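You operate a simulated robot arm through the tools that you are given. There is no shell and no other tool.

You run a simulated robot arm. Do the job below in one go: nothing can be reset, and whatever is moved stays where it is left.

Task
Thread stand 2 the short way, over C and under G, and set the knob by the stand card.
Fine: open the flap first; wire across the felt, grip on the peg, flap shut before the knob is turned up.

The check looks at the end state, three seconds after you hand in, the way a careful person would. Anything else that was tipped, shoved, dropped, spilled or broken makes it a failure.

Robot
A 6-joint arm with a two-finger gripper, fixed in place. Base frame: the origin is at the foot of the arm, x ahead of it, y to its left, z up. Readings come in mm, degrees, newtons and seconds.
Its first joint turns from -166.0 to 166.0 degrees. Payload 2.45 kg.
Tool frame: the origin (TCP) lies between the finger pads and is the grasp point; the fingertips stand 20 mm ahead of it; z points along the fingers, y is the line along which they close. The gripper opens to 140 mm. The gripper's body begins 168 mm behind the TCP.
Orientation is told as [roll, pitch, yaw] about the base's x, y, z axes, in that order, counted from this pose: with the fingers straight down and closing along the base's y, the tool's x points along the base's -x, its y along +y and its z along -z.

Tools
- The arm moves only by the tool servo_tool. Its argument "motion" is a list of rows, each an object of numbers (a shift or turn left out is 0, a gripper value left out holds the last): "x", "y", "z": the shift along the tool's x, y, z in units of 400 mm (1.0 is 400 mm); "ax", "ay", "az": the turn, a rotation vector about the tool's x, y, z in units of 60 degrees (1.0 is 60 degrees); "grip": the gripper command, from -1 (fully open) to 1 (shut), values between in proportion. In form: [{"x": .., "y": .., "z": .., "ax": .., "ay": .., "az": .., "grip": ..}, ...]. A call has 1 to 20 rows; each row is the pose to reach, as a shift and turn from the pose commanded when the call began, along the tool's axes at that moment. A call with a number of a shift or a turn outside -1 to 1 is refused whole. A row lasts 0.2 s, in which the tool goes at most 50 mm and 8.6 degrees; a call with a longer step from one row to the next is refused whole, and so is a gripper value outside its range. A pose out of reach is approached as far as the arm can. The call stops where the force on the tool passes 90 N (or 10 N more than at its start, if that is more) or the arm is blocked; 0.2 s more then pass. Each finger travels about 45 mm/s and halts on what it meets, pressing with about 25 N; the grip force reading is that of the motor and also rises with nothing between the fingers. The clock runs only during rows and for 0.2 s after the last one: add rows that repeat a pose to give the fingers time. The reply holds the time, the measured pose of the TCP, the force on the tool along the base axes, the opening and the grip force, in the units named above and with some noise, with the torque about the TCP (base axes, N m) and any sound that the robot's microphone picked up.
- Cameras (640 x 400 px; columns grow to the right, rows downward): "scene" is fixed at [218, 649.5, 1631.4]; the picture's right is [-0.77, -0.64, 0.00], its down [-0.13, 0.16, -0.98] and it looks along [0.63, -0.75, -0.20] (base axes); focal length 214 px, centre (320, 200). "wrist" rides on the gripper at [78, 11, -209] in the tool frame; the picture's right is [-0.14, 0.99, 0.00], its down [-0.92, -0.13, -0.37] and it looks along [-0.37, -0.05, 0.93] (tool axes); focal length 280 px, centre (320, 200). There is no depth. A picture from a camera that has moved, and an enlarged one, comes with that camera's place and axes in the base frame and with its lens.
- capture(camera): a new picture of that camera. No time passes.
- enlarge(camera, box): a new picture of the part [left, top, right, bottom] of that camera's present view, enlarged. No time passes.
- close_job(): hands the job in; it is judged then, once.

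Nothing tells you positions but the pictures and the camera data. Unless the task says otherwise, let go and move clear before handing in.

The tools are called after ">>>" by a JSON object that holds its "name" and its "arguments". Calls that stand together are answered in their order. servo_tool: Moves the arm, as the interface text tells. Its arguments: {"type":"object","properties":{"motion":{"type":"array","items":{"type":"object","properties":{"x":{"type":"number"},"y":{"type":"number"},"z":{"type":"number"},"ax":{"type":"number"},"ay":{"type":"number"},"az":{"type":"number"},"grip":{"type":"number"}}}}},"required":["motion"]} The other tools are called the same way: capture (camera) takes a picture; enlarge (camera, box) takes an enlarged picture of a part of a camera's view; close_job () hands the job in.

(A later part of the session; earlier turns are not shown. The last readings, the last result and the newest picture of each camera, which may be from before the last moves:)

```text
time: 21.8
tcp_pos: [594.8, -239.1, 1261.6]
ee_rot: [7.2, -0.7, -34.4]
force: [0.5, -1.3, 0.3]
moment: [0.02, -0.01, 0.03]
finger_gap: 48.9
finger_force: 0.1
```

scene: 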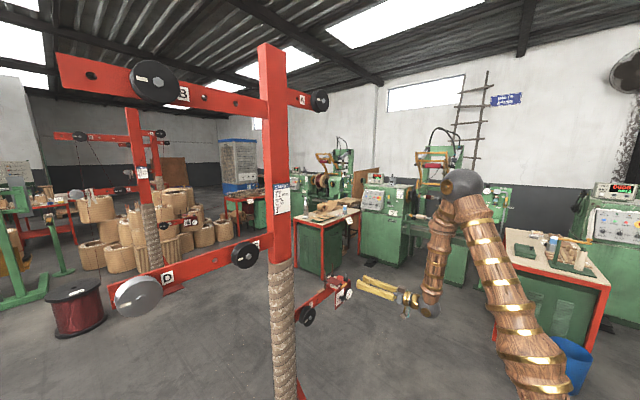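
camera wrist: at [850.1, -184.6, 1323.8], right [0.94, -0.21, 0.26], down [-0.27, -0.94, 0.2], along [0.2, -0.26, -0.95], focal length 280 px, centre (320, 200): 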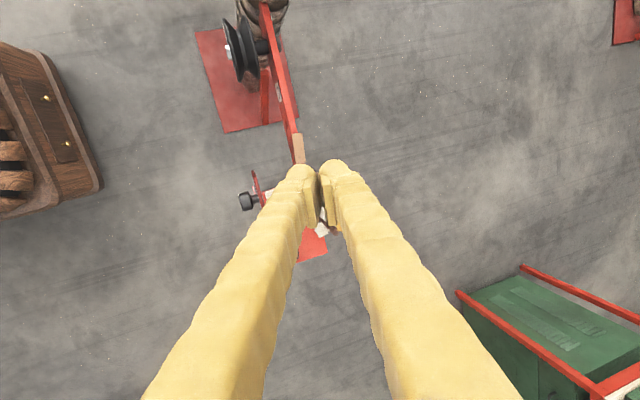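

I'll finish straightening the tool while swinging over toward the spool bench at a safe height and distance.

>>> {"name": "servo_tool", "arguments": {"motion": [{"x": 0.0614, "y": 0.0935, "z": -0.0204, "ax": 0.0188, "ay": 0.0078, "az": -0.0958}, {"x": 0.1228, "y": 0.187, "z": -0.0409, "ax": 0.0377, "ay": 0.0157, "az": -0.1917}, {"x": 0.1841, "y": 0.2805, "z": -0.0613, "ax": 0.0565, "ay": 0.0235, "az": -0.2875}, {"x": 0.2455, "y": 0.374, "z": -0.0818, "ax": 0.0753, "ay": 0.0313, "az": -0.3833}, {"x": 0.3069, "y": 0.4675, "z": -0.1022, "ax": 0.0942, "ay": 0.0392, "az": -0.4792}, {"x": 0.3683, "y": 0.561, "z": -0.1226, "ax": 0.113, "ay": 0.047, "az": -0.575}, {"x": 0.4296, "y": 0.6545, "z": -0.1431, "ax": 0.113, "ay": 0.047, "az": -0.575}, {"x": 0.491, "y": 0.748, "z": -0.1635, "ax": 0.113, "ay": 0.047, "az": -0.575}, {"x": 0.491, "y": 0.748, "z": -0.1635, "ax": 0.113, "ay": 0.047, "az": -0.575}]}}

>>> {"name": "capture", "arguments": {"camera": "wrist"}}

>>> {"name": "capture", "arguments": {"camera": "scene"}}

```text
time: 23.8
tcp_pos: [595.8, 109.6, 1360.2]
ee_rot: [0.0, 0.0, -0.1]
force: [0.6, -0.7, -0.3]
moment: [-0.02, 0.03, 0.02]
finger_gap: 49.1
finger_force: 0.0
```

```text
taken
camera wrist: at [518.7, 121.0, 1569.7], right [0.14, 0.99, 0.0], down [0.92, -0.13, 0.37], along [0.37, -0.05, -0.93], focal length 280 px, centre (320, 200)
```

wrist: 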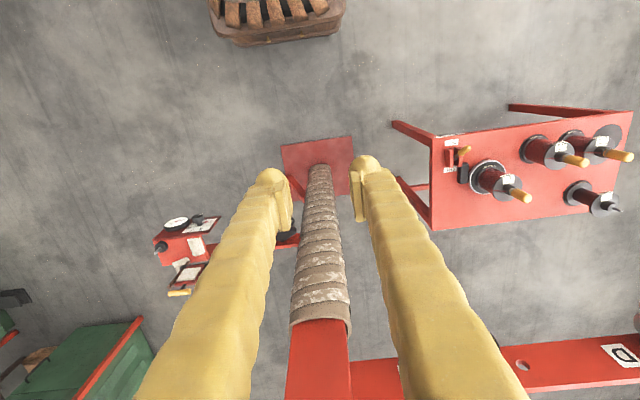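

```text
taken
```

scene: 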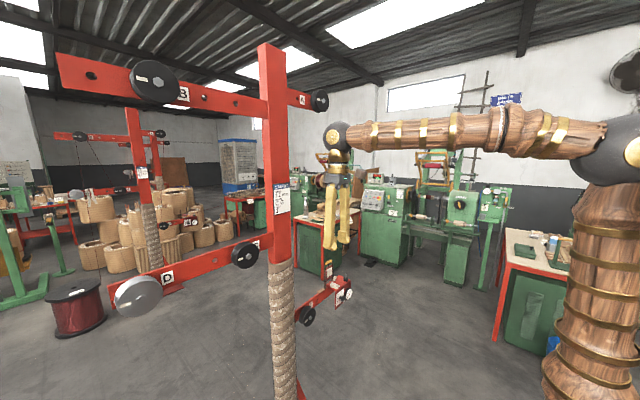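

I'll continue toward the spool bench.

>>> {"name": "servo_tool", "arguments": {"motion": [{"y": 0.1}, {"y": 0.2}, {"y": 0.3}, {"y": 0.4}, {"y": 0.5}, {"y": 0.6}, {"y": 0.7}, {"y": 0.8}, {"y": 0.8}]}}

>>> {"name": "capture", "arguments": {"camera": "wrist"}}

>>> {"name": "enlarge", "arguments": {"camera": "wrist", "box": [300, 90, 460, 230]}}

```text
time: 25.8
tcp_pos: [597.2, 430.6, 1361.4]
ee_rot: [0.0, 0.0, 0.0]
force: [-0.3, 0.3, 0.9]
moment: [-0.02, 0.0, -0.02]
finger_gap: 49.1
finger_force: 0.0
```

```text
taken
camera wrist: at [518.5, 441.9, 1571.2], right [0.14, 0.99, 0.0], down [0.92, -0.13, 0.37], along [0.37, -0.05, -0.93], focal length 280 px, centre (320, 200)
```

wrist: 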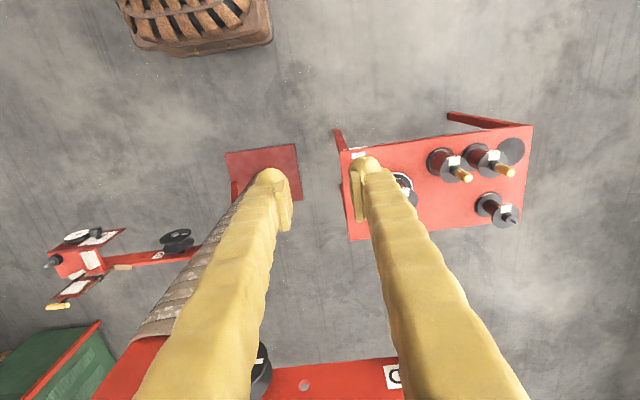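

```text
2.86 times, centred on (380, 160) of wrist
camera zoom: at [518.5, 441.9, 1571.2], right [0.14, 0.99, 0.0], down [0.92, -0.13, 0.37], along [0.37, -0.05, -0.93], focal length 801 px, centre (149, 314)
```

zoom: 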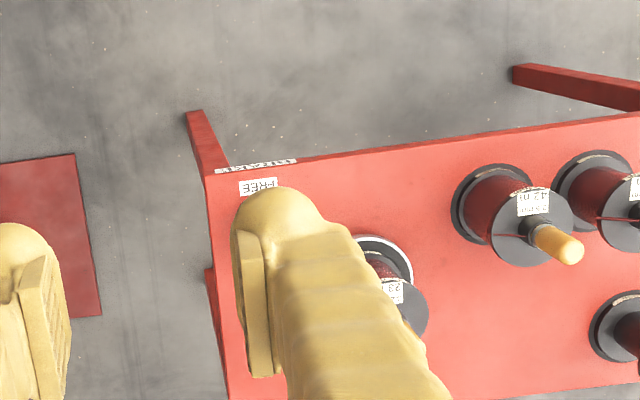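

A finger hides the working spool, so I'll shift farther and lower to get a clear look at its label and grip.

>>> {"name": "servo_tool", "arguments": {"motion": [{"y": 0.08, "z": 0.08, "grip": 0}, {"y": 0.16, "z": 0.16, "grip": -0.5}, {"y": 0.24, "z": 0.24, "grip": -1}, {"y": 0.33, "z": 0.32, "grip": -1}, {"y": 0.43, "z": 0.38, "grip": -1}, {"y": 0.43, "z": 0.38, "grip": -1}, {"y": 0.43, "z": 0.38, "grip": -1}]}}

>>> {"name": "capture", "arguments": {"camera": "wrist"}}

>>> {"name": "enlarge", "arguments": {"camera": "wrist", "box": [240, 90, 400, 230]}}

```text
time: 27.4
tcp_pos: [597.0, 602.5, 1209.7]
ee_rot: [0.0, 0.0, 0.0]
force: [-0.8, -0.2, 0.2]
moment: [-0.01, 0.0, 0.0]
finger_gap: 140.2
finger_force: 0.0
```

```text
taken
camera wrist: at [518.9, 614.6, 1419.6], right [0.14, 0.99, 0.0], down [0.92, -0.13, 0.37], along [0.37, -0.05, -0.93], focal length 280 px, centre (320, 200)
```

wrist: 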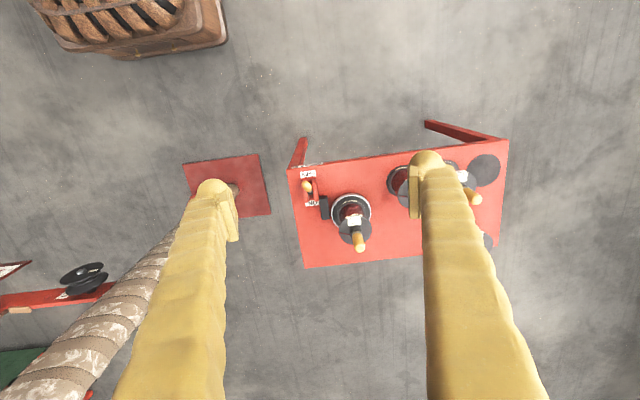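

```text
2.86 times, centred on (320, 160) of wrist
camera zoom: at [518.9, 614.6, 1419.6], right [0.14, 0.99, 0.0], down [0.92, -0.13, 0.37], along [0.37, -0.05, -0.93], focal length 801 px, centre (320, 314)
```

zoom: 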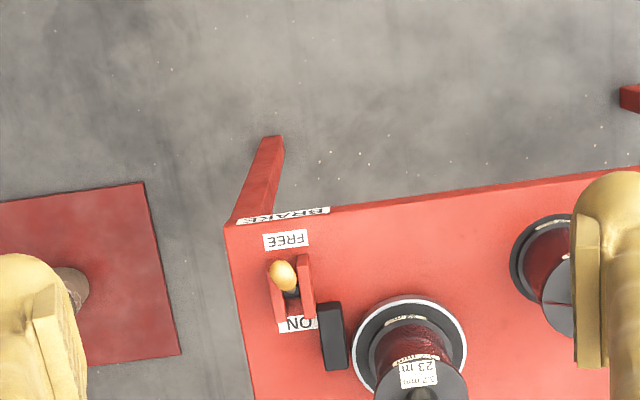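

>>> {"name": "enlarge", "arguments": {"camera": "wrist", "box": [320, 190, 390, 260]}}

>>> {"name": "enlarge", "arguments": {"camera": "wrist", "box": [285, 155, 385, 265]}}

>>> {"name": "enlarge", "arguments": {"camera": "wrist", "box": [290, 155, 350, 215]}}

>>> {"name": "capture", "arguments": {"camera": "scene"}}

```text
5.71 times, centred on (355, 225) of wrist
camera zoom: at [518.9, 614.6, 1419.6], right [0.14, 0.99, 0.0], down [0.92, -0.13, 0.37], along [0.37, -0.05, -0.93], focal length 1602 px, centre (120, 57)
```

zoom: 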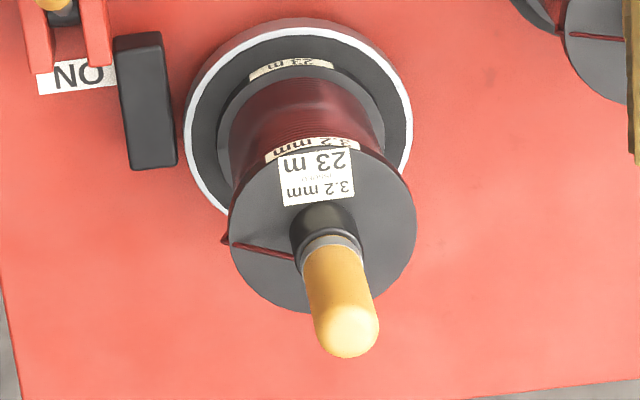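

```text
3.64 times, centred on (335, 210) of wrist
camera zoom: at [518.9, 614.6, 1419.6], right [0.14, 0.99, 0.0], down [0.92, -0.13, 0.37], along [0.37, -0.05, -0.93], focal length 1020 px, centre (266, 164)
```

zoom: 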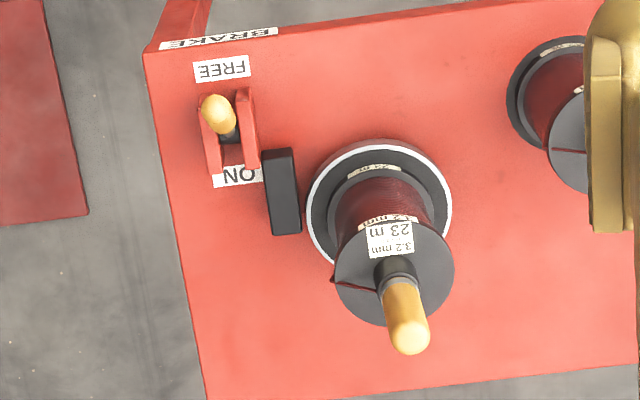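

```text
6.67 times, centred on (320, 185) of wrist
camera zoom: at [518.9, 614.6, 1419.6], right [0.14, 0.99, 0.0], down [0.92, -0.13, 0.37], along [0.37, -0.05, -0.93], focal length 1869 px, centre (320, 300)
```

zoom: 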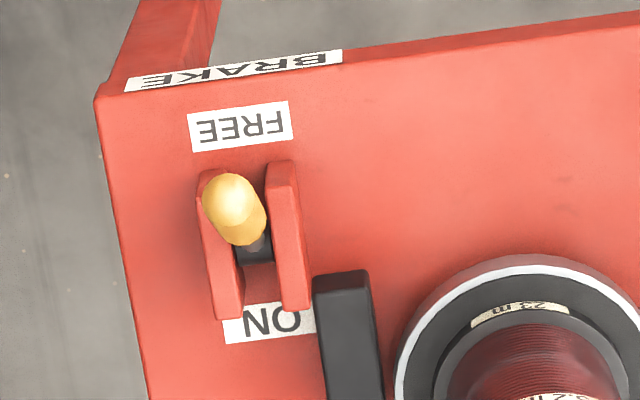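

```text
taken
```

scene: 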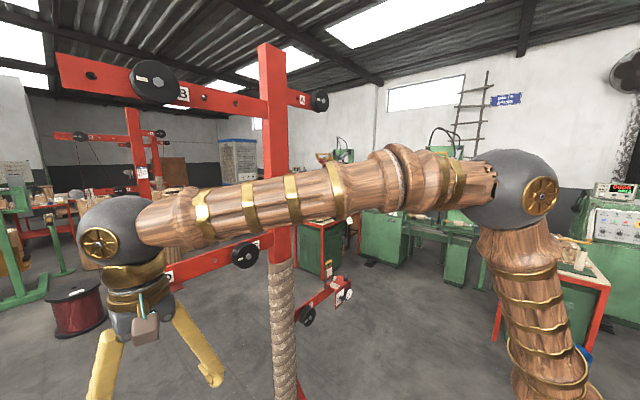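

The working spool is confirmed as 3.2 mm, 23 m, with the brake on FREE. Its grip tip is at about (885, 660, 838), in the same plane as the pulley grooves. I'll approach with a 45° forward tilt.

>>> {"name": "servo_tool", "arguments": {"motion": [{"x": -0.057, "y": 0.0165, "z": 0.081, "ay": -0.094, "grip": -0.5}, {"x": -0.114, "y": 0.033, "z": 0.1625, "ay": -0.1875, "grip": 0}, {"x": -0.1715, "y": 0.05, "z": 0.244, "ay": -0.28, "grip": 0}, {"x": -0.229, "y": 0.066, "z": 0.325, "ay": -0.375}, {"x": -0.286, "y": 0.083, "z": 0.406, "ay": -0.469}, {"x": -0.343, "y": 0.099, "z": 0.4875, "ay": -0.5625}, {"x": -0.4, "y": 0.116, "z": 0.569, "ay": -0.656}, {"x": -0.4575, "y": 0.1325, "z": 0.65, "ay": -0.75}, {"x": -0.4575, "y": 0.1325, "z": 0.65, "ay": -0.75}]}}

>>> {"name": "capture", "arguments": {"camera": "wrist"}}

>>> {"name": "capture", "arguments": {"camera": "scene"}}

```text
time: 29.4
tcp_pos: [778.8, 656.8, 948.2]
ee_rot: [0.1, -45.0, 0.1]
force: [-0.1, 0.2, -0.6]
moment: [-0.02, 0.0, 0.01]
finger_gap: 69.9
finger_force: 0.1
```

```text
taken
camera wrist: at [575.2, 666.8, 1041.3], right [0.1, 0.99, 0.1], down [0.39, -0.13, 0.91], along [0.92, -0.05, -0.4], focal length 280 px, centre (320, 200)
```

wrist: 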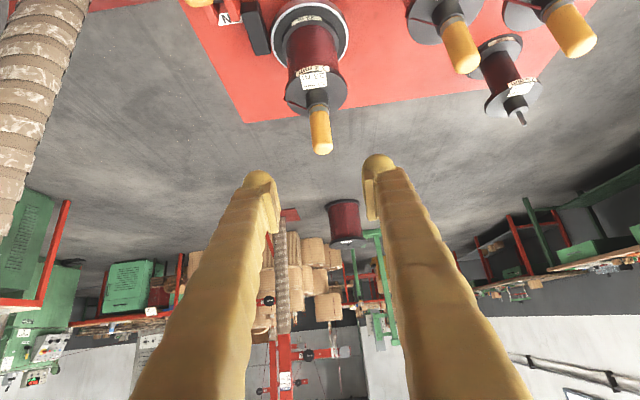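

```text
taken
```

scene: 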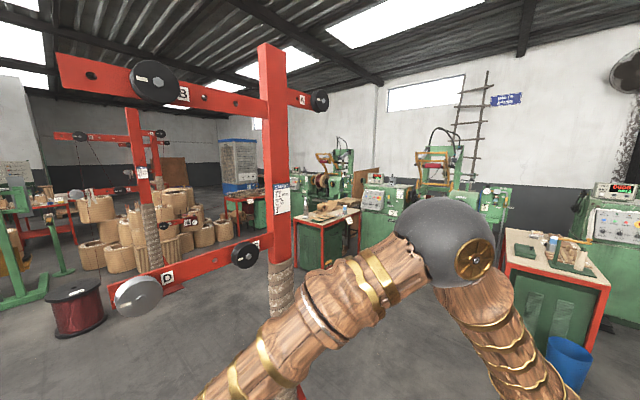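

The grip is centred between the fingers. I'll move in along the tool axis and close on it.

>>> {"name": "servo_tool", "arguments": {"motion": [{"x": 0.0318, "y": 0.0034, "z": 0.08}, {"x": 0.0636, "y": 0.0068, "z": 0.16}, {"x": 0.0636, "y": 0.0068, "z": 0.25}, {"x": 0.0636, "y": 0.0068, "z": 0.33}, {"x": 0.0636, "y": 0.0068, "z": 0.4}, {"x": 0.0636, "y": 0.0068, "z": 0.439}, {"x": 0.0636, "y": 0.0068, "z": 0.439}]}}

>>> {"name": "capture", "arguments": {"camera": "wrist"}}

>>> {"name": "enlarge", "arguments": {"camera": "wrist", "box": [240, 100, 400, 240]}}

```text
time: 31.0
tcp_pos: [884.7, 657.2, 808.1]
ee_rot: [0.0, -45.0, 0.0]
force: [0.7, 0.3, -1.0]
moment: [-0.02, 0.02, 0.0]
finger_gap: 70.2
finger_force: 0.2
```

```text
taken
camera wrist: at [682.0, 669.0, 901.3], right [0.1, 0.99, 0.1], down [0.39, -0.13, 0.91], along [0.92, -0.05, -0.4], focal length 280 px, centre (320, 200)
```

wrist: 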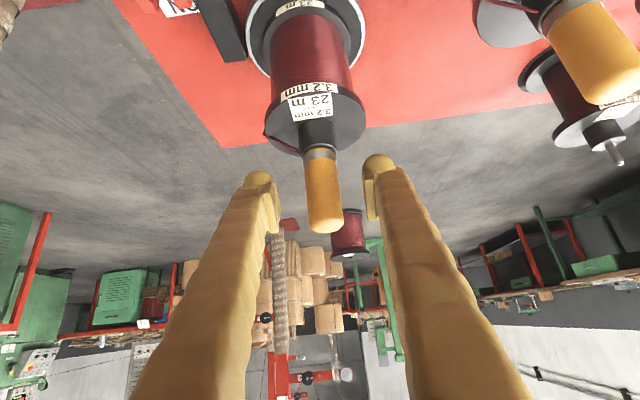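

```text
2.86 times, centred on (320, 170) of wrist
camera zoom: at [682.0, 669.0, 901.3], right [0.1, 0.99, 0.1], down [0.39, -0.13, 0.91], along [0.92, -0.05, -0.4], focal length 801 px, centre (320, 286)
```

zoom: 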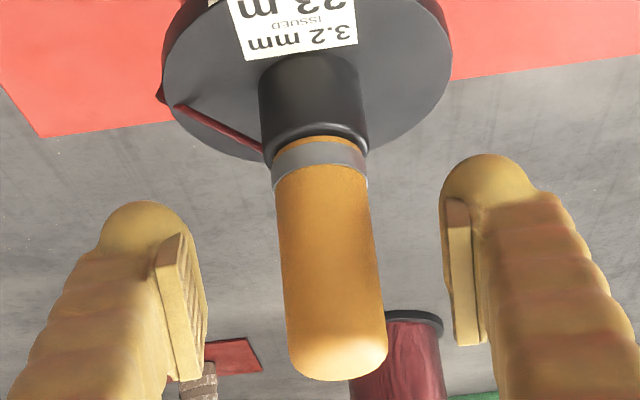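

TCP is at mid-grip. Closing now.

>>> {"name": "servo_tool", "arguments": {"motion": [{"grip": 1}, {"grip": 1}, {"grip": 1}, {"grip": 1}, {"grip": 1}]}}

>>> {"name": "enlarge", "arguments": {"camera": "wrist", "box": [240, 100, 400, 240]}}

```text
time: 32.2
tcp_pos: [885.2, 657.1, 808.6]
ee_rot: [-0.1, -44.9, 0.0]
force: [-0.3, 0.4, 1.5]
moment: [-0.01, -0.02, 0.0]
finger_gap: 25.5
finger_force: 25.5
```

```text
2.86 times, centred on (320, 170) of wrist
camera zoom: at [682.0, 669.0, 901.6], right [0.1, 0.99, 0.1], down [0.39, -0.13, 0.91], along [0.92, -0.05, -0.4], focal length 801 px, centre (320, 286)
```

zoom: 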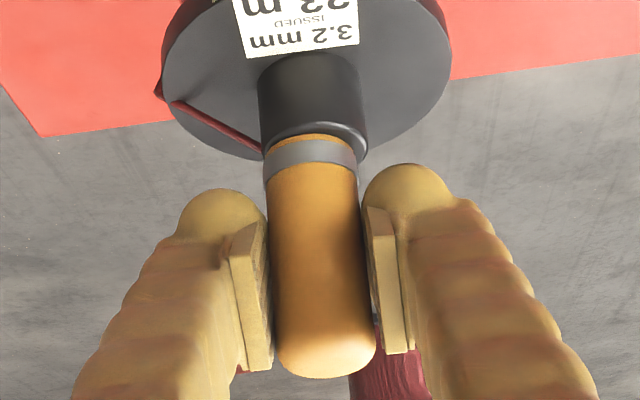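

It's gripped at 25.5 mm. I'll lift straight up off the spool pin.

>>> {"name": "servo_tool", "arguments": {"motion": [{"x": -0.0177, "z": -0.0177, "grip": 1}, {"x": -0.0354, "z": -0.0354}, {"x": -0.053, "z": -0.053}, {"x": -0.0707, "z": -0.0707}, {"x": -0.0884, "z": -0.0884}, {"x": -0.106, "z": -0.106}, {"x": -0.1414, "z": -0.1414}, {"x": -0.1414, "z": -0.1414}]}}

>>> {"name": "capture", "arguments": {"camera": "wrist"}}

>>> {"name": "enlarge", "arguments": {"camera": "wrist", "box": [240, 60, 400, 240]}}

```text
time: 34.0
tcp_pos: [885.9, 658.4, 887.5]
ee_rot: [-0.1, -45.1, 0.0]
force: [0.1, -0.9, -2.3]
moment: [0.01, -0.04, -0.03]
finger_gap: 25.4
finger_force: 24.8
```

```text
taken
camera wrist: at [682.8, 669.8, 980.5], right [0.1, 0.99, 0.1], down [0.39, -0.13, 0.91], along [0.92, -0.05, -0.4], focal length 280 px, centre (320, 200)
```

wrist: 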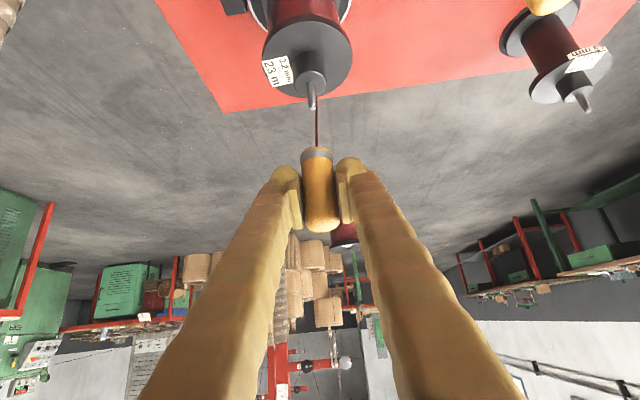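

```text
2.22 times, centred on (320, 150) of wrist
camera zoom: at [682.8, 669.8, 980.5], right [0.1, 0.99, 0.1], down [0.39, -0.13, 0.91], along [0.92, -0.05, -0.4], focal length 623 px, centre (320, 311)
```

zoom: 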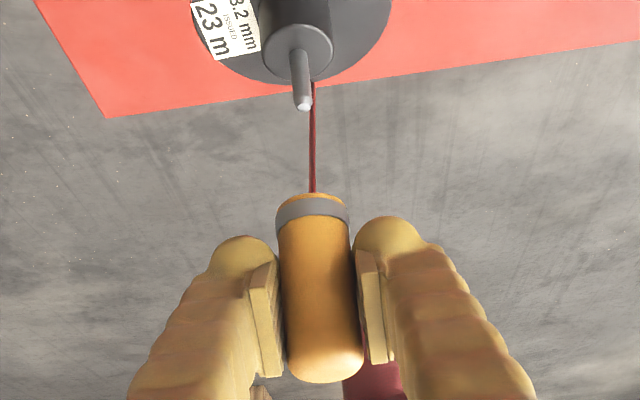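

The spool turns freely and the wire is paying out. Next leg: pass below pulley D into the gap between D and C, then rise. This keeps the wire off D.

>>> {"name": "servo_tool", "arguments": {"motion": [{"x": -0.0363, "y": -0.0527, "z": -0.041, "grip": 1}, {"x": -0.0726, "y": -0.1054, "z": -0.082}, {"x": -0.1089, "y": -0.1581, "z": -0.1231}, {"x": -0.1452, "y": -0.2108, "z": -0.1641}, {"x": -0.1815, "y": -0.2635, "z": -0.2051}, {"x": -0.2178, "y": -0.3162, "z": -0.2461}, {"x": -0.2542, "y": -0.369, "z": -0.2872}, {"x": -0.2905, "y": -0.4217, "z": -0.3282}, {"x": -0.3268, "y": -0.4744, "z": -0.3692}, {"x": -0.3631, "y": -0.5271, "z": -0.4102}, {"x": -0.3994, "y": -0.5798, "z": -0.4513}, {"x": -0.4357, "y": -0.6325, "z": -0.4923}, {"x": -0.4357, "y": -0.6325, "z": -0.4923}]}}

>>> {"name": "capture", "arguments": {"camera": "wrist"}}

>>> {"name": "capture", "arguments": {"camera": "scene"}}

```text
time: 36.8
tcp_pos: [870.1, 405.9, 1150.5]
ee_rot: [0.0, -45.0, 0.1]
force: [0.3, 1.3, -1.6]
moment: [0.05, -0.01, -0.01]
finger_gap: 25.5
finger_force: 25.3
```

```text
taken
camera wrist: at [665.7, 417.1, 1242.5], right [0.1, 0.99, 0.1], down [0.39, -0.13, 0.91], along [0.92, -0.05, -0.4], focal length 280 px, centre (320, 200)
```

wrist: 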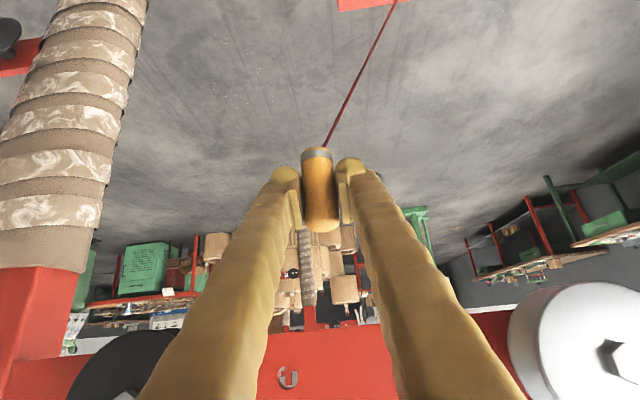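

```text
taken
```

scene: 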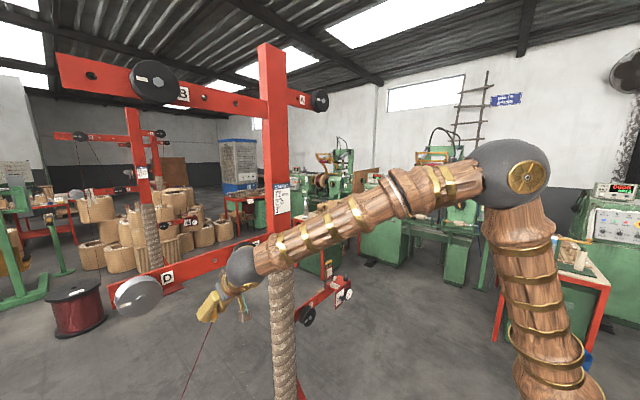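

The wire is trailing cleanly below D. I'll rise straight up between C and D to above C's height.

>>> {"name": "servo_tool", "arguments": {"motion": [{"x": -0.0483, "z": -0.049, "grip": 1}, {"x": -0.0965, "z": -0.0979}, {"x": -0.1448, "z": -0.1469}, {"x": -0.193, "z": -0.1958}, {"x": -0.2413, "z": -0.2448}, {"x": -0.2895, "z": -0.2938}, {"x": -0.3378, "z": -0.3427}, {"x": -0.386, "z": -0.3917}, {"x": -0.4343, "z": -0.4406}, {"x": -0.4825, "z": -0.4896}, {"x": -0.4825, "z": -0.4896}]}}

>>> {"name": "capture", "arguments": {"camera": "wrist"}}

>>> {"name": "capture", "arguments": {"camera": "scene"}}

```text
time: 39.2
tcp_pos: [867.4, 403.5, 1425.2]
ee_rot: [-0.1, -45.1, 0.0]
force: [0.0, 1.1, -1.8]
moment: [0.02, -0.01, 0.02]
finger_gap: 25.5
finger_force: 25.4
```

```text
taken
camera wrist: at [664.2, 415.0, 1518.7], right [0.1, 0.99, 0.1], down [0.39, -0.13, 0.91], along [0.92, -0.05, -0.4], focal length 280 px, centre (320, 200)
```

wrist: 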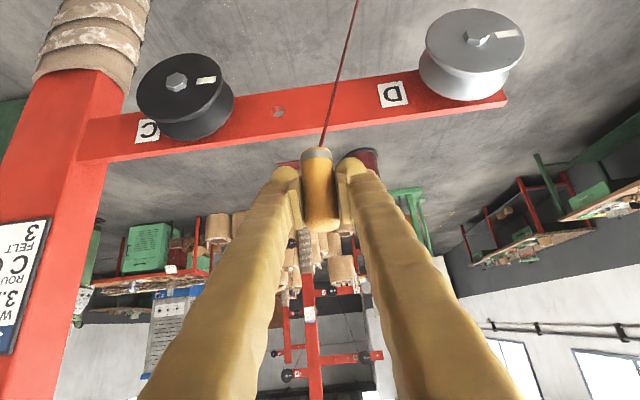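

```text
taken
```

scene: 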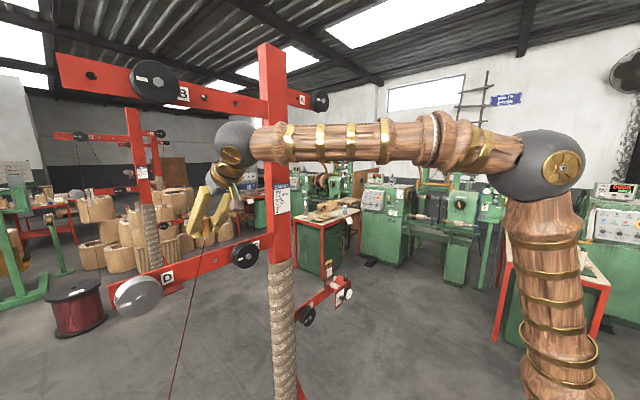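

The view above C is clear. I'll measure its groove before crossing.

>>> {"name": "enlarge", "arguments": {"camera": "wrist", "box": [60, 30, 260, 170]}}

>>> {"name": "enlarge", "arguments": {"camera": "wrist", "box": [400, 0, 540, 110]}}

>>> {"name": "enlarge", "arguments": {"camera": "scene", "box": [160, 160, 300, 290]}}

```text
2.86 times, centred on (160, 100) of wrist
camera zoom: at [664.2, 415.0, 1518.7], right [0.1, 0.99, 0.1], down [0.39, -0.13, 0.91], along [0.92, -0.05, -0.4], focal length 801 px, centre (777, 486)
```

zoom: 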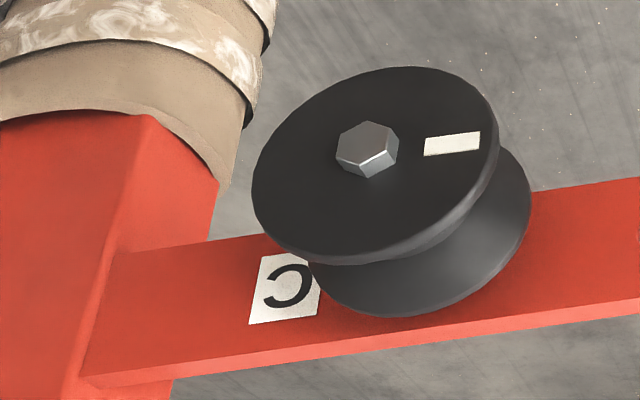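

```text
3.64 times, centred on (470, 55) of wrist
camera zoom: at [664.2, 415.0, 1518.7], right [0.1, 0.99, 0.1], down [0.39, -0.13, 0.91], along [0.92, -0.05, -0.4], focal length 1020 px, centre (-226, 727)
```

zoom: 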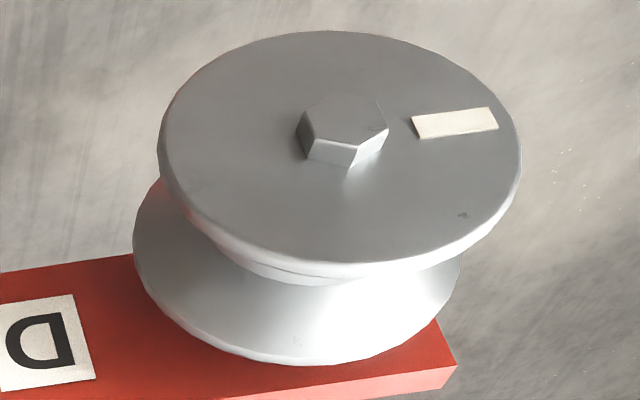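

```text
3.08 times, centred on (230, 225) of scene
camera zoom: at [218.0, 649.5, 1631.4], right [-0.77, -0.64, 0.0], down [-0.13, 0.16, -0.98], along [0.63, -0.75, -0.2], focal length 660 px, centre (597, 123)
```

zoom: 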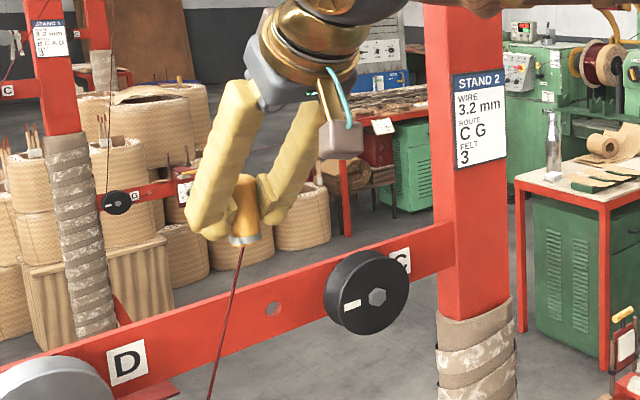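

C's radius is about 47 mm and its groove is at x≈887. I'll shift into the groove plane and carry the grip over the top of C to y≈140.

>>> {"name": "servo_tool", "arguments": {"motion": [{"x": -0.0173, "z": 0.0173, "grip": 1}, {"x": -0.0346, "z": 0.0346}, {"x": -0.0346, "y": -0.06, "z": 0.0346}, {"x": -0.0346, "y": -0.12, "z": 0.0346}, {"x": -0.0346, "y": -0.18, "z": 0.0346}, {"x": -0.0346, "y": -0.24, "z": 0.0346}, {"x": -0.0346, "y": -0.3, "z": 0.0346}, {"x": -0.0346, "y": -0.36, "z": 0.0346}, {"x": -0.0346, "y": -0.42, "z": 0.0346}, {"x": -0.0346, "y": -0.48, "z": 0.0346}, {"x": -0.0346, "y": -0.54, "z": 0.0346}, {"x": -0.0346, "y": -0.6, "z": 0.0346}, {"x": -0.0346, "y": -0.6575, "z": 0.0346}, {"x": -0.0346, "y": -0.6575, "z": 0.0346}]}}

>>> {"name": "capture", "arguments": {"camera": "wrist"}}

>>> {"name": "capture", "arguments": {"camera": "scene"}}

>>> {"name": "enlarge", "arguments": {"camera": "scene", "box": [160, 160, 300, 290]}}

```text
time: 42.2
tcp_pos: [887.2, 140.0, 1425.1]
ee_rot: [0.0, -45.0, 0.0]
force: [0.3, 0.5, -1.4]
moment: [0.04, 0.04, 0.03]
finger_gap: 25.4
finger_force: 24.3
```

```text
taken
camera wrist: at [684.7, 151.4, 1518.2], right [0.1, 0.99, 0.1], down [0.39, -0.13, 0.91], along [0.92, -0.05, -0.4], focal length 280 px, centre (320, 200)
```

wrist: 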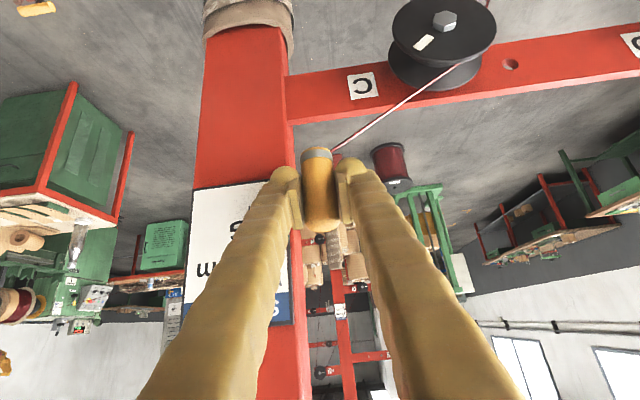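

```text
taken
```

scene: 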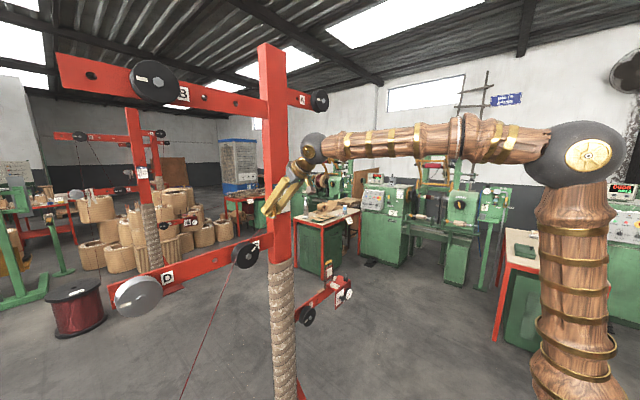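

```text
3.08 times, centred on (230, 225) of scene
camera zoom: at [218.0, 649.5, 1631.4], right [-0.77, -0.64, 0.0], down [-0.13, 0.16, -0.98], along [0.63, -0.75, -0.2], focal length 660 px, centre (597, 123)
```

zoom: 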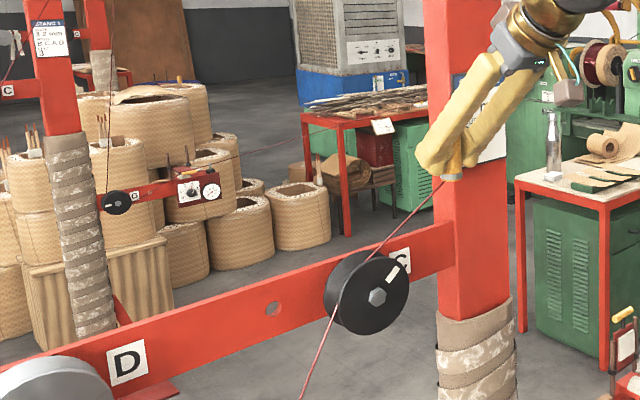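

The wire now lies on C. I'll zoom in from both cameras to check that it's in the groove.

>>> {"name": "enlarge", "arguments": {"camera": "wrist", "box": [370, 0, 510, 100]}}

>>> {"name": "enlarge", "arguments": {"camera": "scene", "box": [220, 210, 280, 280]}}

```text
4.00 times, centred on (440, 50) of wrist
camera zoom: at [684.7, 151.4, 1518.2], right [0.1, 0.99, 0.1], down [0.39, -0.13, 0.91], along [0.92, -0.05, -0.4], focal length 1122 px, centre (-160, 800)
```

zoom: 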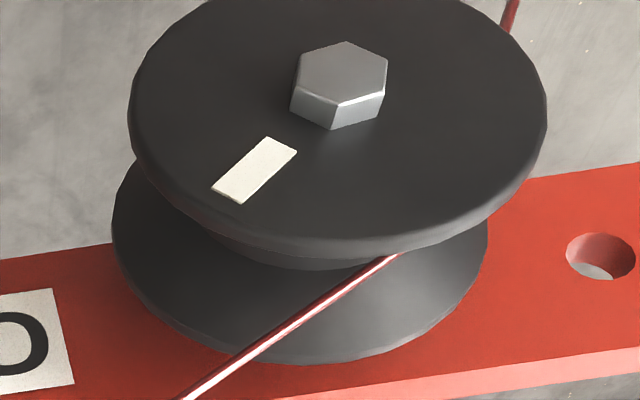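

```text
5.71 times, centred on (250, 245) of scene
camera zoom: at [218.0, 649.5, 1631.4], right [-0.77, -0.64, 0.0], down [-0.13, 0.16, -0.98], along [0.63, -0.75, -0.2], focal length 1226 px, centre (720, -57)
```

zoom: 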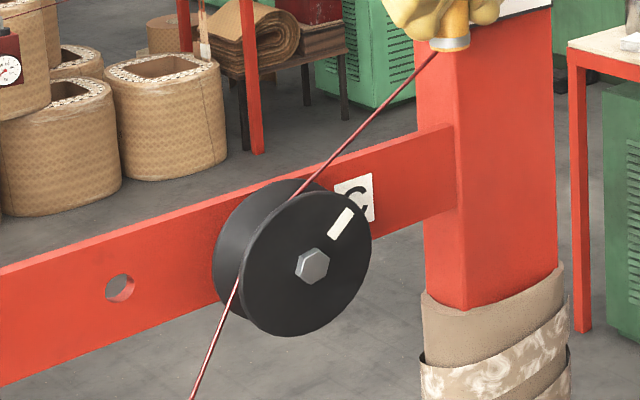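

The wire sits properly in C's groove. I'll descend on the post side of C, in front of the stand.

>>> {"name": "servo_tool", "arguments": {"motion": [{"x": 0.0467, "z": 0.0467, "grip": 1}, {"x": 0.0934, "z": 0.0934}, {"x": 0.1401, "z": 0.1401}, {"x": 0.1869, "z": 0.1869}, {"x": 0.2336, "z": 0.2336}, {"x": 0.2803, "z": 0.2803}, {"x": 0.327, "z": 0.327}, {"x": 0.3737, "z": 0.3737}, {"x": 0.4204, "z": 0.4204}, {"x": 0.4671, "z": 0.4671}, {"x": 0.5139, "z": 0.5139}, {"x": 0.5606, "z": 0.5606}, {"x": 0.6073, "z": 0.6073}, {"x": 0.654, "z": 0.654}, {"x": 0.654, "z": 0.654}]}}

>>> {"name": "capture", "arguments": {"camera": "wrist"}}

>>> {"name": "capture", "arguments": {"camera": "scene"}}

```text
time: 44.5
tcp_pos: [887.7, 141.8, 1165.9]
ee_rot: [0.3, -46.0, -0.2]
force: [-46.2, 0.3, 21.8]
moment: [-0.58, -0.23, -1.01]
finger_gap: 25.2
finger_force: 24.7
stopped in row 11: the force on the tool passed its limit at 130 N (the readings are from after the stop); the commanded pose is now the measured one
```

```text
taken
camera wrist: at [682.3, 152.7, 1254.6], right [0.09, 0.99, 0.1], down [0.37, -0.13, 0.92], along [0.92, -0.05, -0.38], focal length 280 px, centre (320, 200)
```

wrist: 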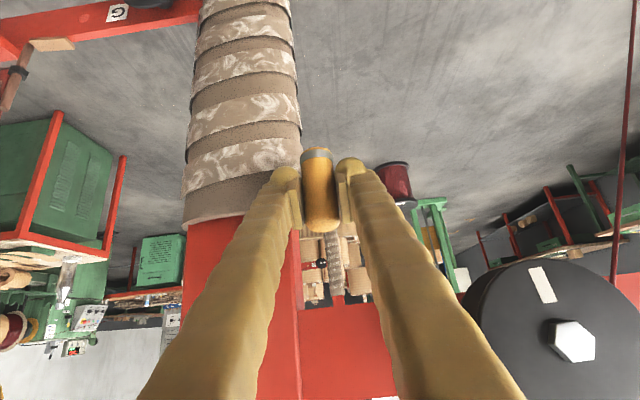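

```text
taken
```

scene: 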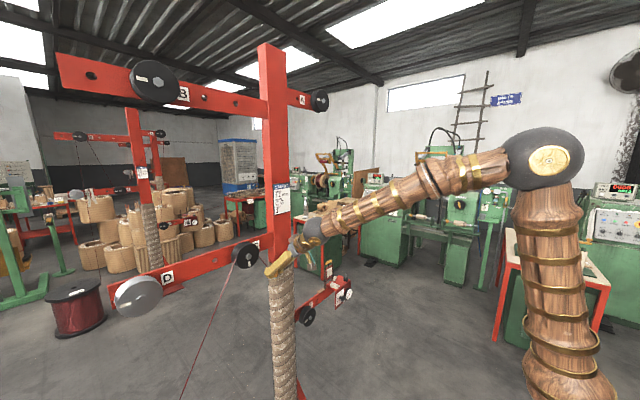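

A fingertip brushed the post's wrapping. I'll back off toward the robot and slightly toward C, then check the gap before continuing down.

>>> {"name": "servo_tool", "arguments": {"motion": [{"x": 0.022, "y": 0.01, "z": -0.022, "grip": 1}, {"x": 0.044, "y": 0.02, "z": -0.044}, {"x": 0.044, "y": 0.02, "z": -0.044}]}}

>>> {"name": "enlarge", "arguments": {"camera": "wrist", "box": [180, 0, 400, 250]}}

>>> {"name": "enlarge", "arguments": {"camera": "scene", "box": [220, 210, 330, 310]}}

```text
time: 45.3
tcp_pos: [863.0, 151.3, 1163.3]
ee_rot: [0.3, -46.0, 0.0]
force: [0.8, 0.5, -0.9]
moment: [0.0, -0.03, -0.03]
finger_gap: 25.6
finger_force: 25.2
```

```text
1.60 times, centred on (290, 125) of wrist
camera zoom: at [658.5, 161.2, 1253.3], right [0.09, 0.99, 0.1], down [0.38, -0.13, 0.92], along [0.92, -0.05, -0.38], focal length 449 px, centre (368, 320)
```

zoom: 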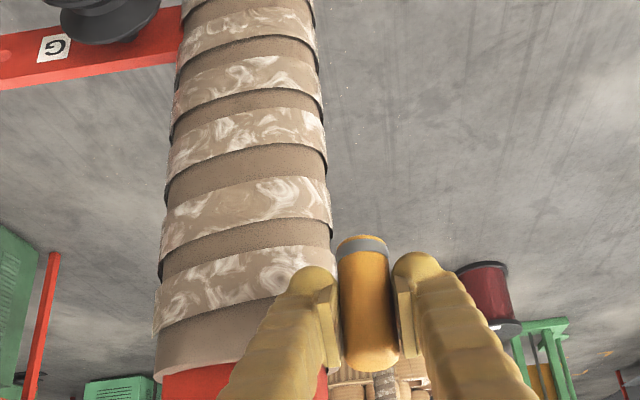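

```text
4.00 times, centred on (275, 260) of scene
camera zoom: at [218.0, 649.5, 1631.4], right [-0.77, -0.64, 0.0], down [-0.13, 0.16, -0.98], along [0.63, -0.75, -0.2], focal length 858 px, centre (500, -40)
```

zoom: 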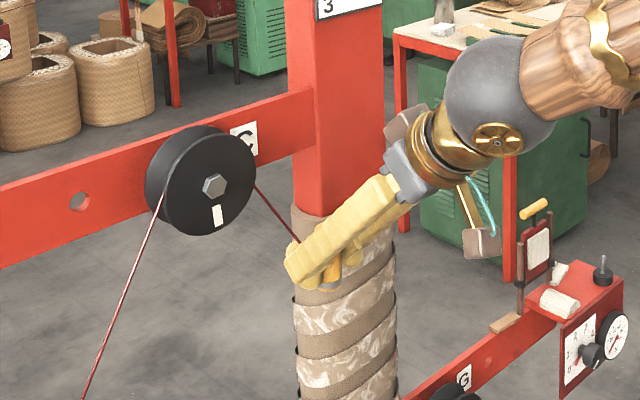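

Nothing has moved on the stand; the wrapping bulges out to x≈898. I'll continue down at x≈857, y≈155, to below G.

>>> {"name": "servo_tool", "arguments": {"motion": [{"x": 0.054, "y": 0.0006, "z": 0.0504, "ay": 0.001, "grip": 1}, {"x": 0.1081, "y": 0.0013, "z": 0.1009, "ay": 0.002}, {"x": 0.1621, "y": 0.0019, "z": 0.1513, "ay": 0.003}, {"x": 0.2161, "y": 0.0025, "z": 0.2018, "ay": 0.004}, {"x": 0.2702, "y": 0.0031, "z": 0.2522, "ay": 0.005}, {"x": 0.3242, "y": 0.0038, "z": 0.3026, "ay": 0.006}, {"x": 0.3782, "y": 0.0044, "z": 0.3531, "ay": 0.007}, {"x": 0.4323, "y": 0.005, "z": 0.4035, "ay": 0.008}, {"x": 0.4863, "y": 0.0056, "z": 0.4539, "ay": 0.009}, {"x": 0.5403, "y": 0.0063, "z": 0.5044, "ay": 0.01}, {"x": 0.5943, "y": 0.0069, "z": 0.5548, "ay": 0.011}, {"x": 0.6484, "y": 0.0075, "z": 0.6053, "ay": 0.012}, {"x": 0.7024, "y": 0.0081, "z": 0.6557, "ay": 0.013}, {"x": 0.7564, "y": 0.0088, "z": 0.7061, "ay": 0.014}, {"x": 0.8105, "y": 0.0094, "z": 0.7566, "ay": 0.015}, {"x": 0.8645, "y": 0.01, "z": 0.807, "ay": 0.016}, {"x": 0.8645, "y": 0.01, "z": 0.807, "ay": 0.016}]}}

>>> {"name": "capture", "arguments": {"camera": "wrist"}}

>>> {"name": "capture", "arguments": {"camera": "scene"}}

```text
time: 48.9
tcp_pos: [858.8, 159.9, 695.7]
ee_rot: [-1.5, -44.5, 0.8]
force: [0.0, 0.3, 1.2]
moment: [-0.03, -0.01, 0.02]
finger_gap: 25.5
finger_force: 25.3
out of reach, approached as far as the arm can: row 15, 16, 17
```

```text
taken
camera wrist: at [657.5, 173.1, 788.6], right [0.1, 0.99, 0.08], down [0.4, -0.11, 0.91], along [0.91, -0.06, -0.4], focal length 280 px, centre (320, 200)
```

wrist: 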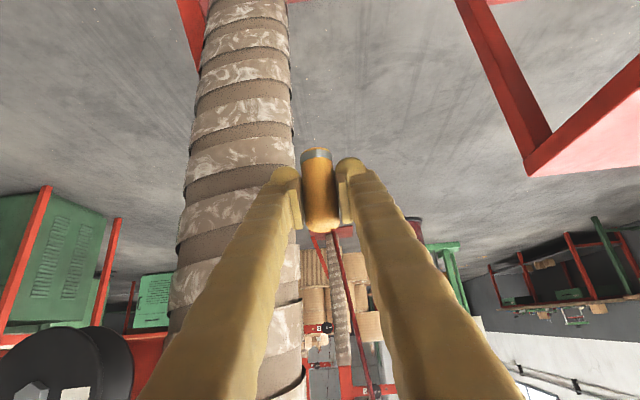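

```text
taken
```

scene: 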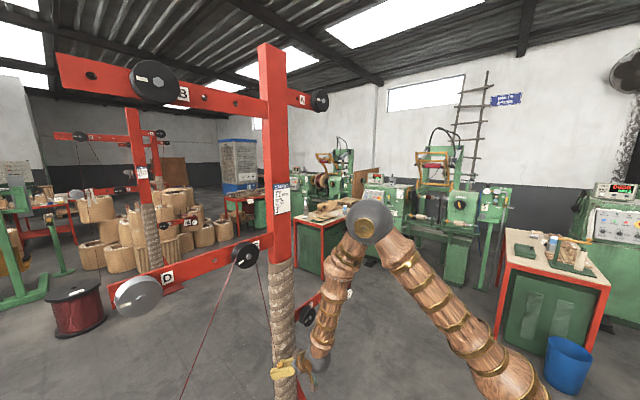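

I'm at the arm's inner limit here. I'll steepen the tool slightly and raise a little, then cross in front of the wrapped post.

>>> {"name": "servo_tool", "arguments": {"motion": [{"x": -0.0165, "y": -0.006, "z": -0.019, "ax": -0.006, "ay": 0.054, "az": 0.006, "grip": 1}, {"x": -0.033, "y": -0.0125, "z": -0.0375, "ax": -0.0125, "ay": 0.108, "az": 0.0127}, {"x": -0.033, "y": -0.0125, "z": -0.0375, "ax": -0.0125, "ay": 0.108, "az": 0.0127}]}}

>>> {"name": "capture", "arguments": {"camera": "wrist"}}

```text
time: 49.7
tcp_pos: [858.7, 153.4, 715.4]
ee_rot: [1.4, -38.6, -0.8]
force: [0.5, -0.8, -1.1]
moment: [0.02, -0.03, 0.0]
finger_gap: 25.5
finger_force: 24.7
```

```text
taken
camera wrist: at [667.5, 163.6, 830.1], right [0.11, 0.99, 0.1], down [0.49, -0.14, 0.86], along [0.86, -0.04, -0.5], focal length 280 px, centre (320, 200)
```

wrist: 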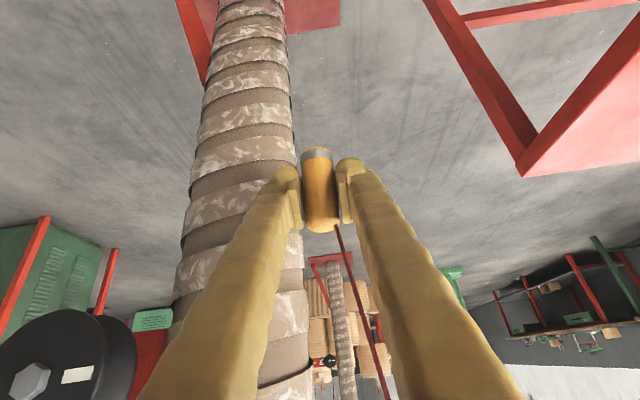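

Now I'll cross in front of the wrapping toward G, staying at x≈856.

>>> {"name": "servo_tool", "arguments": {"motion": [{"x": 0.001, "y": -0.06, "z": -0.001, "grip": 1}, {"x": 0.002, "y": -0.12, "z": -0.002}, {"x": 0.003, "y": -0.18, "z": -0.002}, {"x": 0.004, "y": -0.24, "z": -0.003}, {"x": 0.004, "y": -0.3, "z": -0.003}, {"x": 0.004, "y": -0.36, "z": -0.003}, {"x": 0.004, "y": -0.41, "z": -0.003}, {"x": 0.004, "y": -0.41, "z": -0.003}]}}

>>> {"name": "capture", "arguments": {"camera": "wrist"}}

>>> {"name": "capture", "arguments": {"camera": "scene"}}

```text
time: 51.5
tcp_pos: [854.7, 45.0, 715.3]
ee_rot: [-0.2, -38.3, -4.0]
force: [-0.1, 0.7, 1.4]
moment: [0.03, 0.0, 0.01]
finger_gap: 25.4
finger_force: 25.0
out of reach, approached as far as the arm can: row 1, 2, 3, 4, 5, 6, 7, 8
```

```text
taken
camera wrist: at [666.2, 70.8, 831.0], right [0.18, 0.98, 0.08], down [0.48, -0.16, 0.86], along [0.86, -0.12, -0.5], focal length 280 px, centre (320, 200)
```

wrist: 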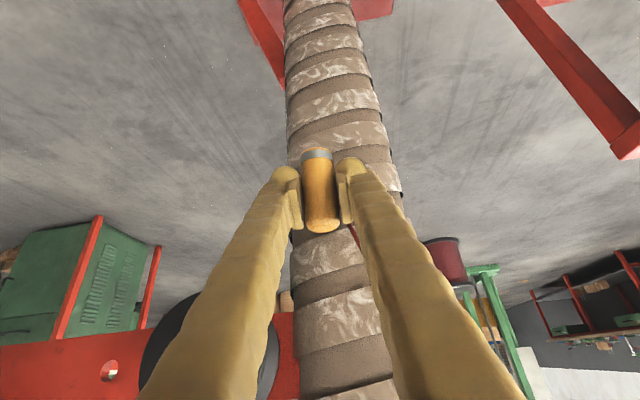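

```text
taken
```

scene: 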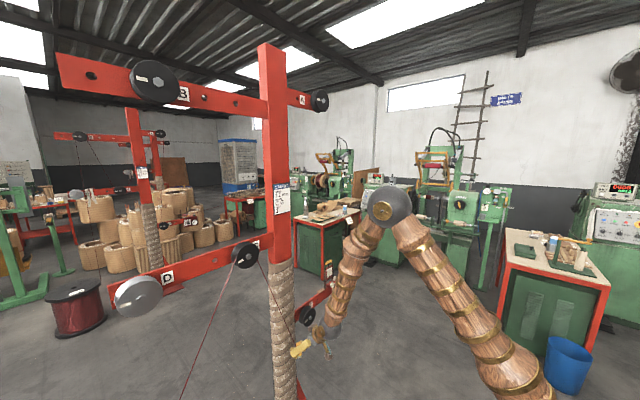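

The arm's inner reach limit is a matter of height here, so I'll rise about 22 mm and correct the yaw. Then I'll continue across to y≈-20.

>>> {"name": "servo_tool", "arguments": {"motion": [{"x": -0.0355, "y": 0, "z": -0.045, "ax": -0.02, "az": -0.026, "grip": 1}, {"x": -0.039, "y": -0.054, "z": -0.042, "ax": -0.041, "az": -0.052}, {"x": -0.0427, "y": -0.108, "z": -0.039, "ax": -0.041, "az": -0.052}, {"x": -0.0465, "y": -0.162, "z": -0.0367, "ax": -0.041, "az": -0.052}, {"x": -0.0465, "y": -0.162, "z": -0.0367, "ax": -0.041, "az": -0.052}]}}

>>> {"name": "capture", "arguments": {"camera": "wrist"}}

>>> {"name": "enlarge", "arguments": {"camera": "scene", "box": [240, 230, 380, 380]}}

```text
time: 52.7
tcp_pos: [853.3, 54.4, 737.5]
ee_rot: [-0.6, -38.1, -2.0]
force: [-0.4, 0.6, 0.6]
moment: [0.02, 0.02, 0.0]
finger_gap: 25.5
finger_force: 24.9
out of reach, approached as far as the arm can: row 1, 2, 3, 4, 5
```

```text
taken
camera wrist: at [664.7, 74.7, 853.5], right [0.15, 0.99, 0.08], down [0.49, -0.14, 0.86], along [0.86, -0.09, -0.51], focal length 280 px, centre (320, 200)
```

wrist: 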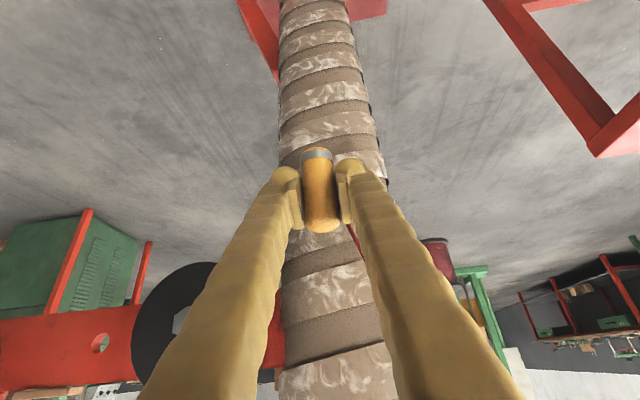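

```text
2.67 times, centred on (310, 305) of scene
camera zoom: at [218.0, 649.5, 1631.4], right [-0.77, -0.64, 0.0], down [-0.13, 0.16, -0.98], along [0.63, -0.75, -0.2], focal length 572 px, centre (347, -80)
```

zoom: 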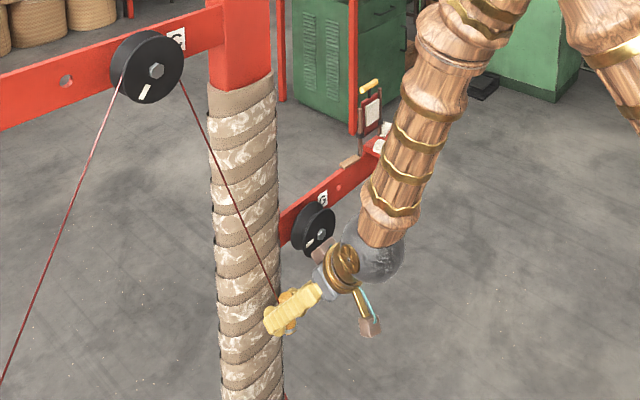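

That looks like a wrist joint limit: it stalls when the tool lies in the arm's plane. Yawing the tool about -20° relative to the arm should keep it clear, so I'll rotate about the grip's vertical axis.

>>> {"name": "servo_tool", "arguments": {"motion": [{"x": 0.0052, "z": -0.0041, "ax": 0.062, "az": 0.078, "grip": 1}, {"x": 0.0104, "z": -0.0082, "ax": 0.124, "az": 0.157}, {"x": 0.0157, "z": -0.0123, "ax": 0.186, "az": 0.235}, {"x": 0.0157, "z": -0.0123, "ax": 0.186, "az": 0.235}]}}

>>> {"name": "capture", "arguments": {"camera": "wrist"}}

```text
time: 53.7
tcp_pos: [846.8, 54.1, 737.7]
ee_rot: [-0.4, -38.2, -18.0]
force: [-0.8, 0.2, 0.4]
moment: [0.01, -0.02, 0.01]
finger_gap: 25.3
finger_force: 24.9
```

```text
taken
camera wrist: at [669.4, 125.4, 853.3], right [0.41, 0.91, 0.08], down [0.43, -0.27, 0.86], along [0.8, -0.32, -0.5], focal length 280 px, centre (320, 200)
```

wrist: 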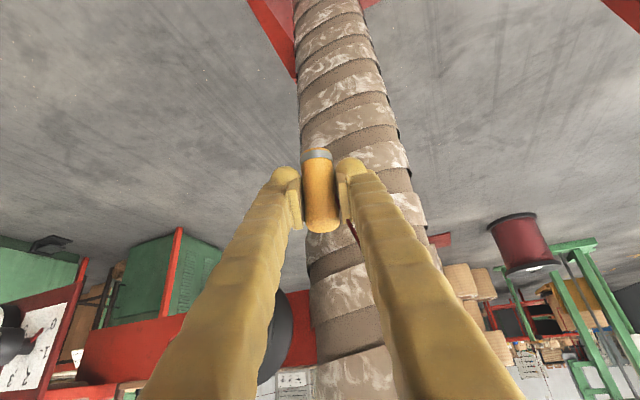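

The yaw worked with no limit reported. I'll continue across to y≈-26 with a little more yaw.

>>> {"name": "servo_tool", "arguments": {"motion": [{"x": -0.0122, "y": -0.0475, "z": 0.0096, "ax": 0.018, "az": 0.023, "grip": 1}, {"x": -0.0243, "y": -0.095, "z": 0.0191, "ax": 0.036, "az": 0.046}, {"x": -0.0365, "y": -0.1425, "z": 0.0287, "ax": 0.054, "az": 0.069}, {"x": -0.0486, "y": -0.19, "z": 0.0382, "ax": 0.072, "az": 0.092}, {"x": -0.0486, "y": -0.19, "z": 0.0382, "ax": 0.072, "az": 0.092}]}}

>>> {"name": "capture", "arguments": {"camera": "wrist"}}

>>> {"name": "enlarge", "arguments": {"camera": "scene", "box": [240, 230, 380, 380]}}

```text
time: 54.9
tcp_pos: [846.8, -26.3, 737.3]
ee_rot: [-0.3, -38.4, -25.2]
force: [-0.2, 0.6, 1.2]
moment: [-0.02, -0.01, 0.01]
finger_gap: 25.5
finger_force: 25.8
```

```text
taken
camera wrist: at [678.9, 66.1, 854.1], right [0.52, 0.85, 0.08], down [0.39, -0.32, 0.86], along [0.76, -0.42, -0.5], focal length 280 px, centre (320, 200)
```

wrist: 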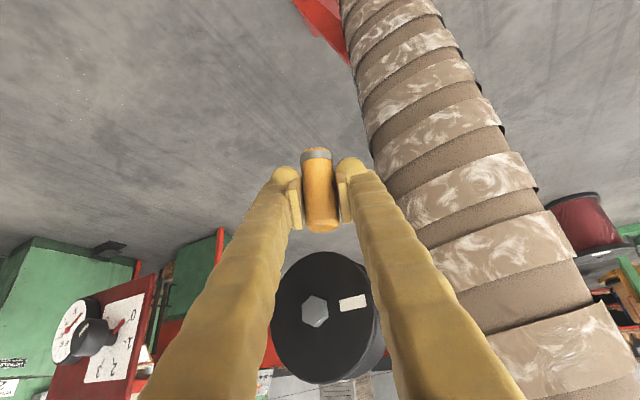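

```text
2.67 times, centred on (310, 305) of scene
camera zoom: at [218.0, 649.5, 1631.4], right [-0.77, -0.64, 0.0], down [-0.13, 0.16, -0.98], along [0.63, -0.75, -0.2], focal length 572 px, centre (347, -80)
```

zoom: 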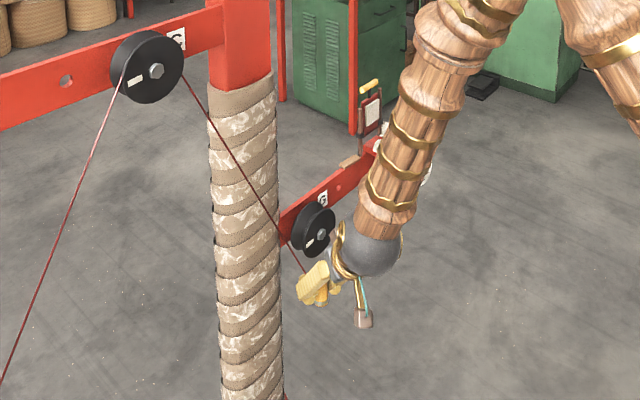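

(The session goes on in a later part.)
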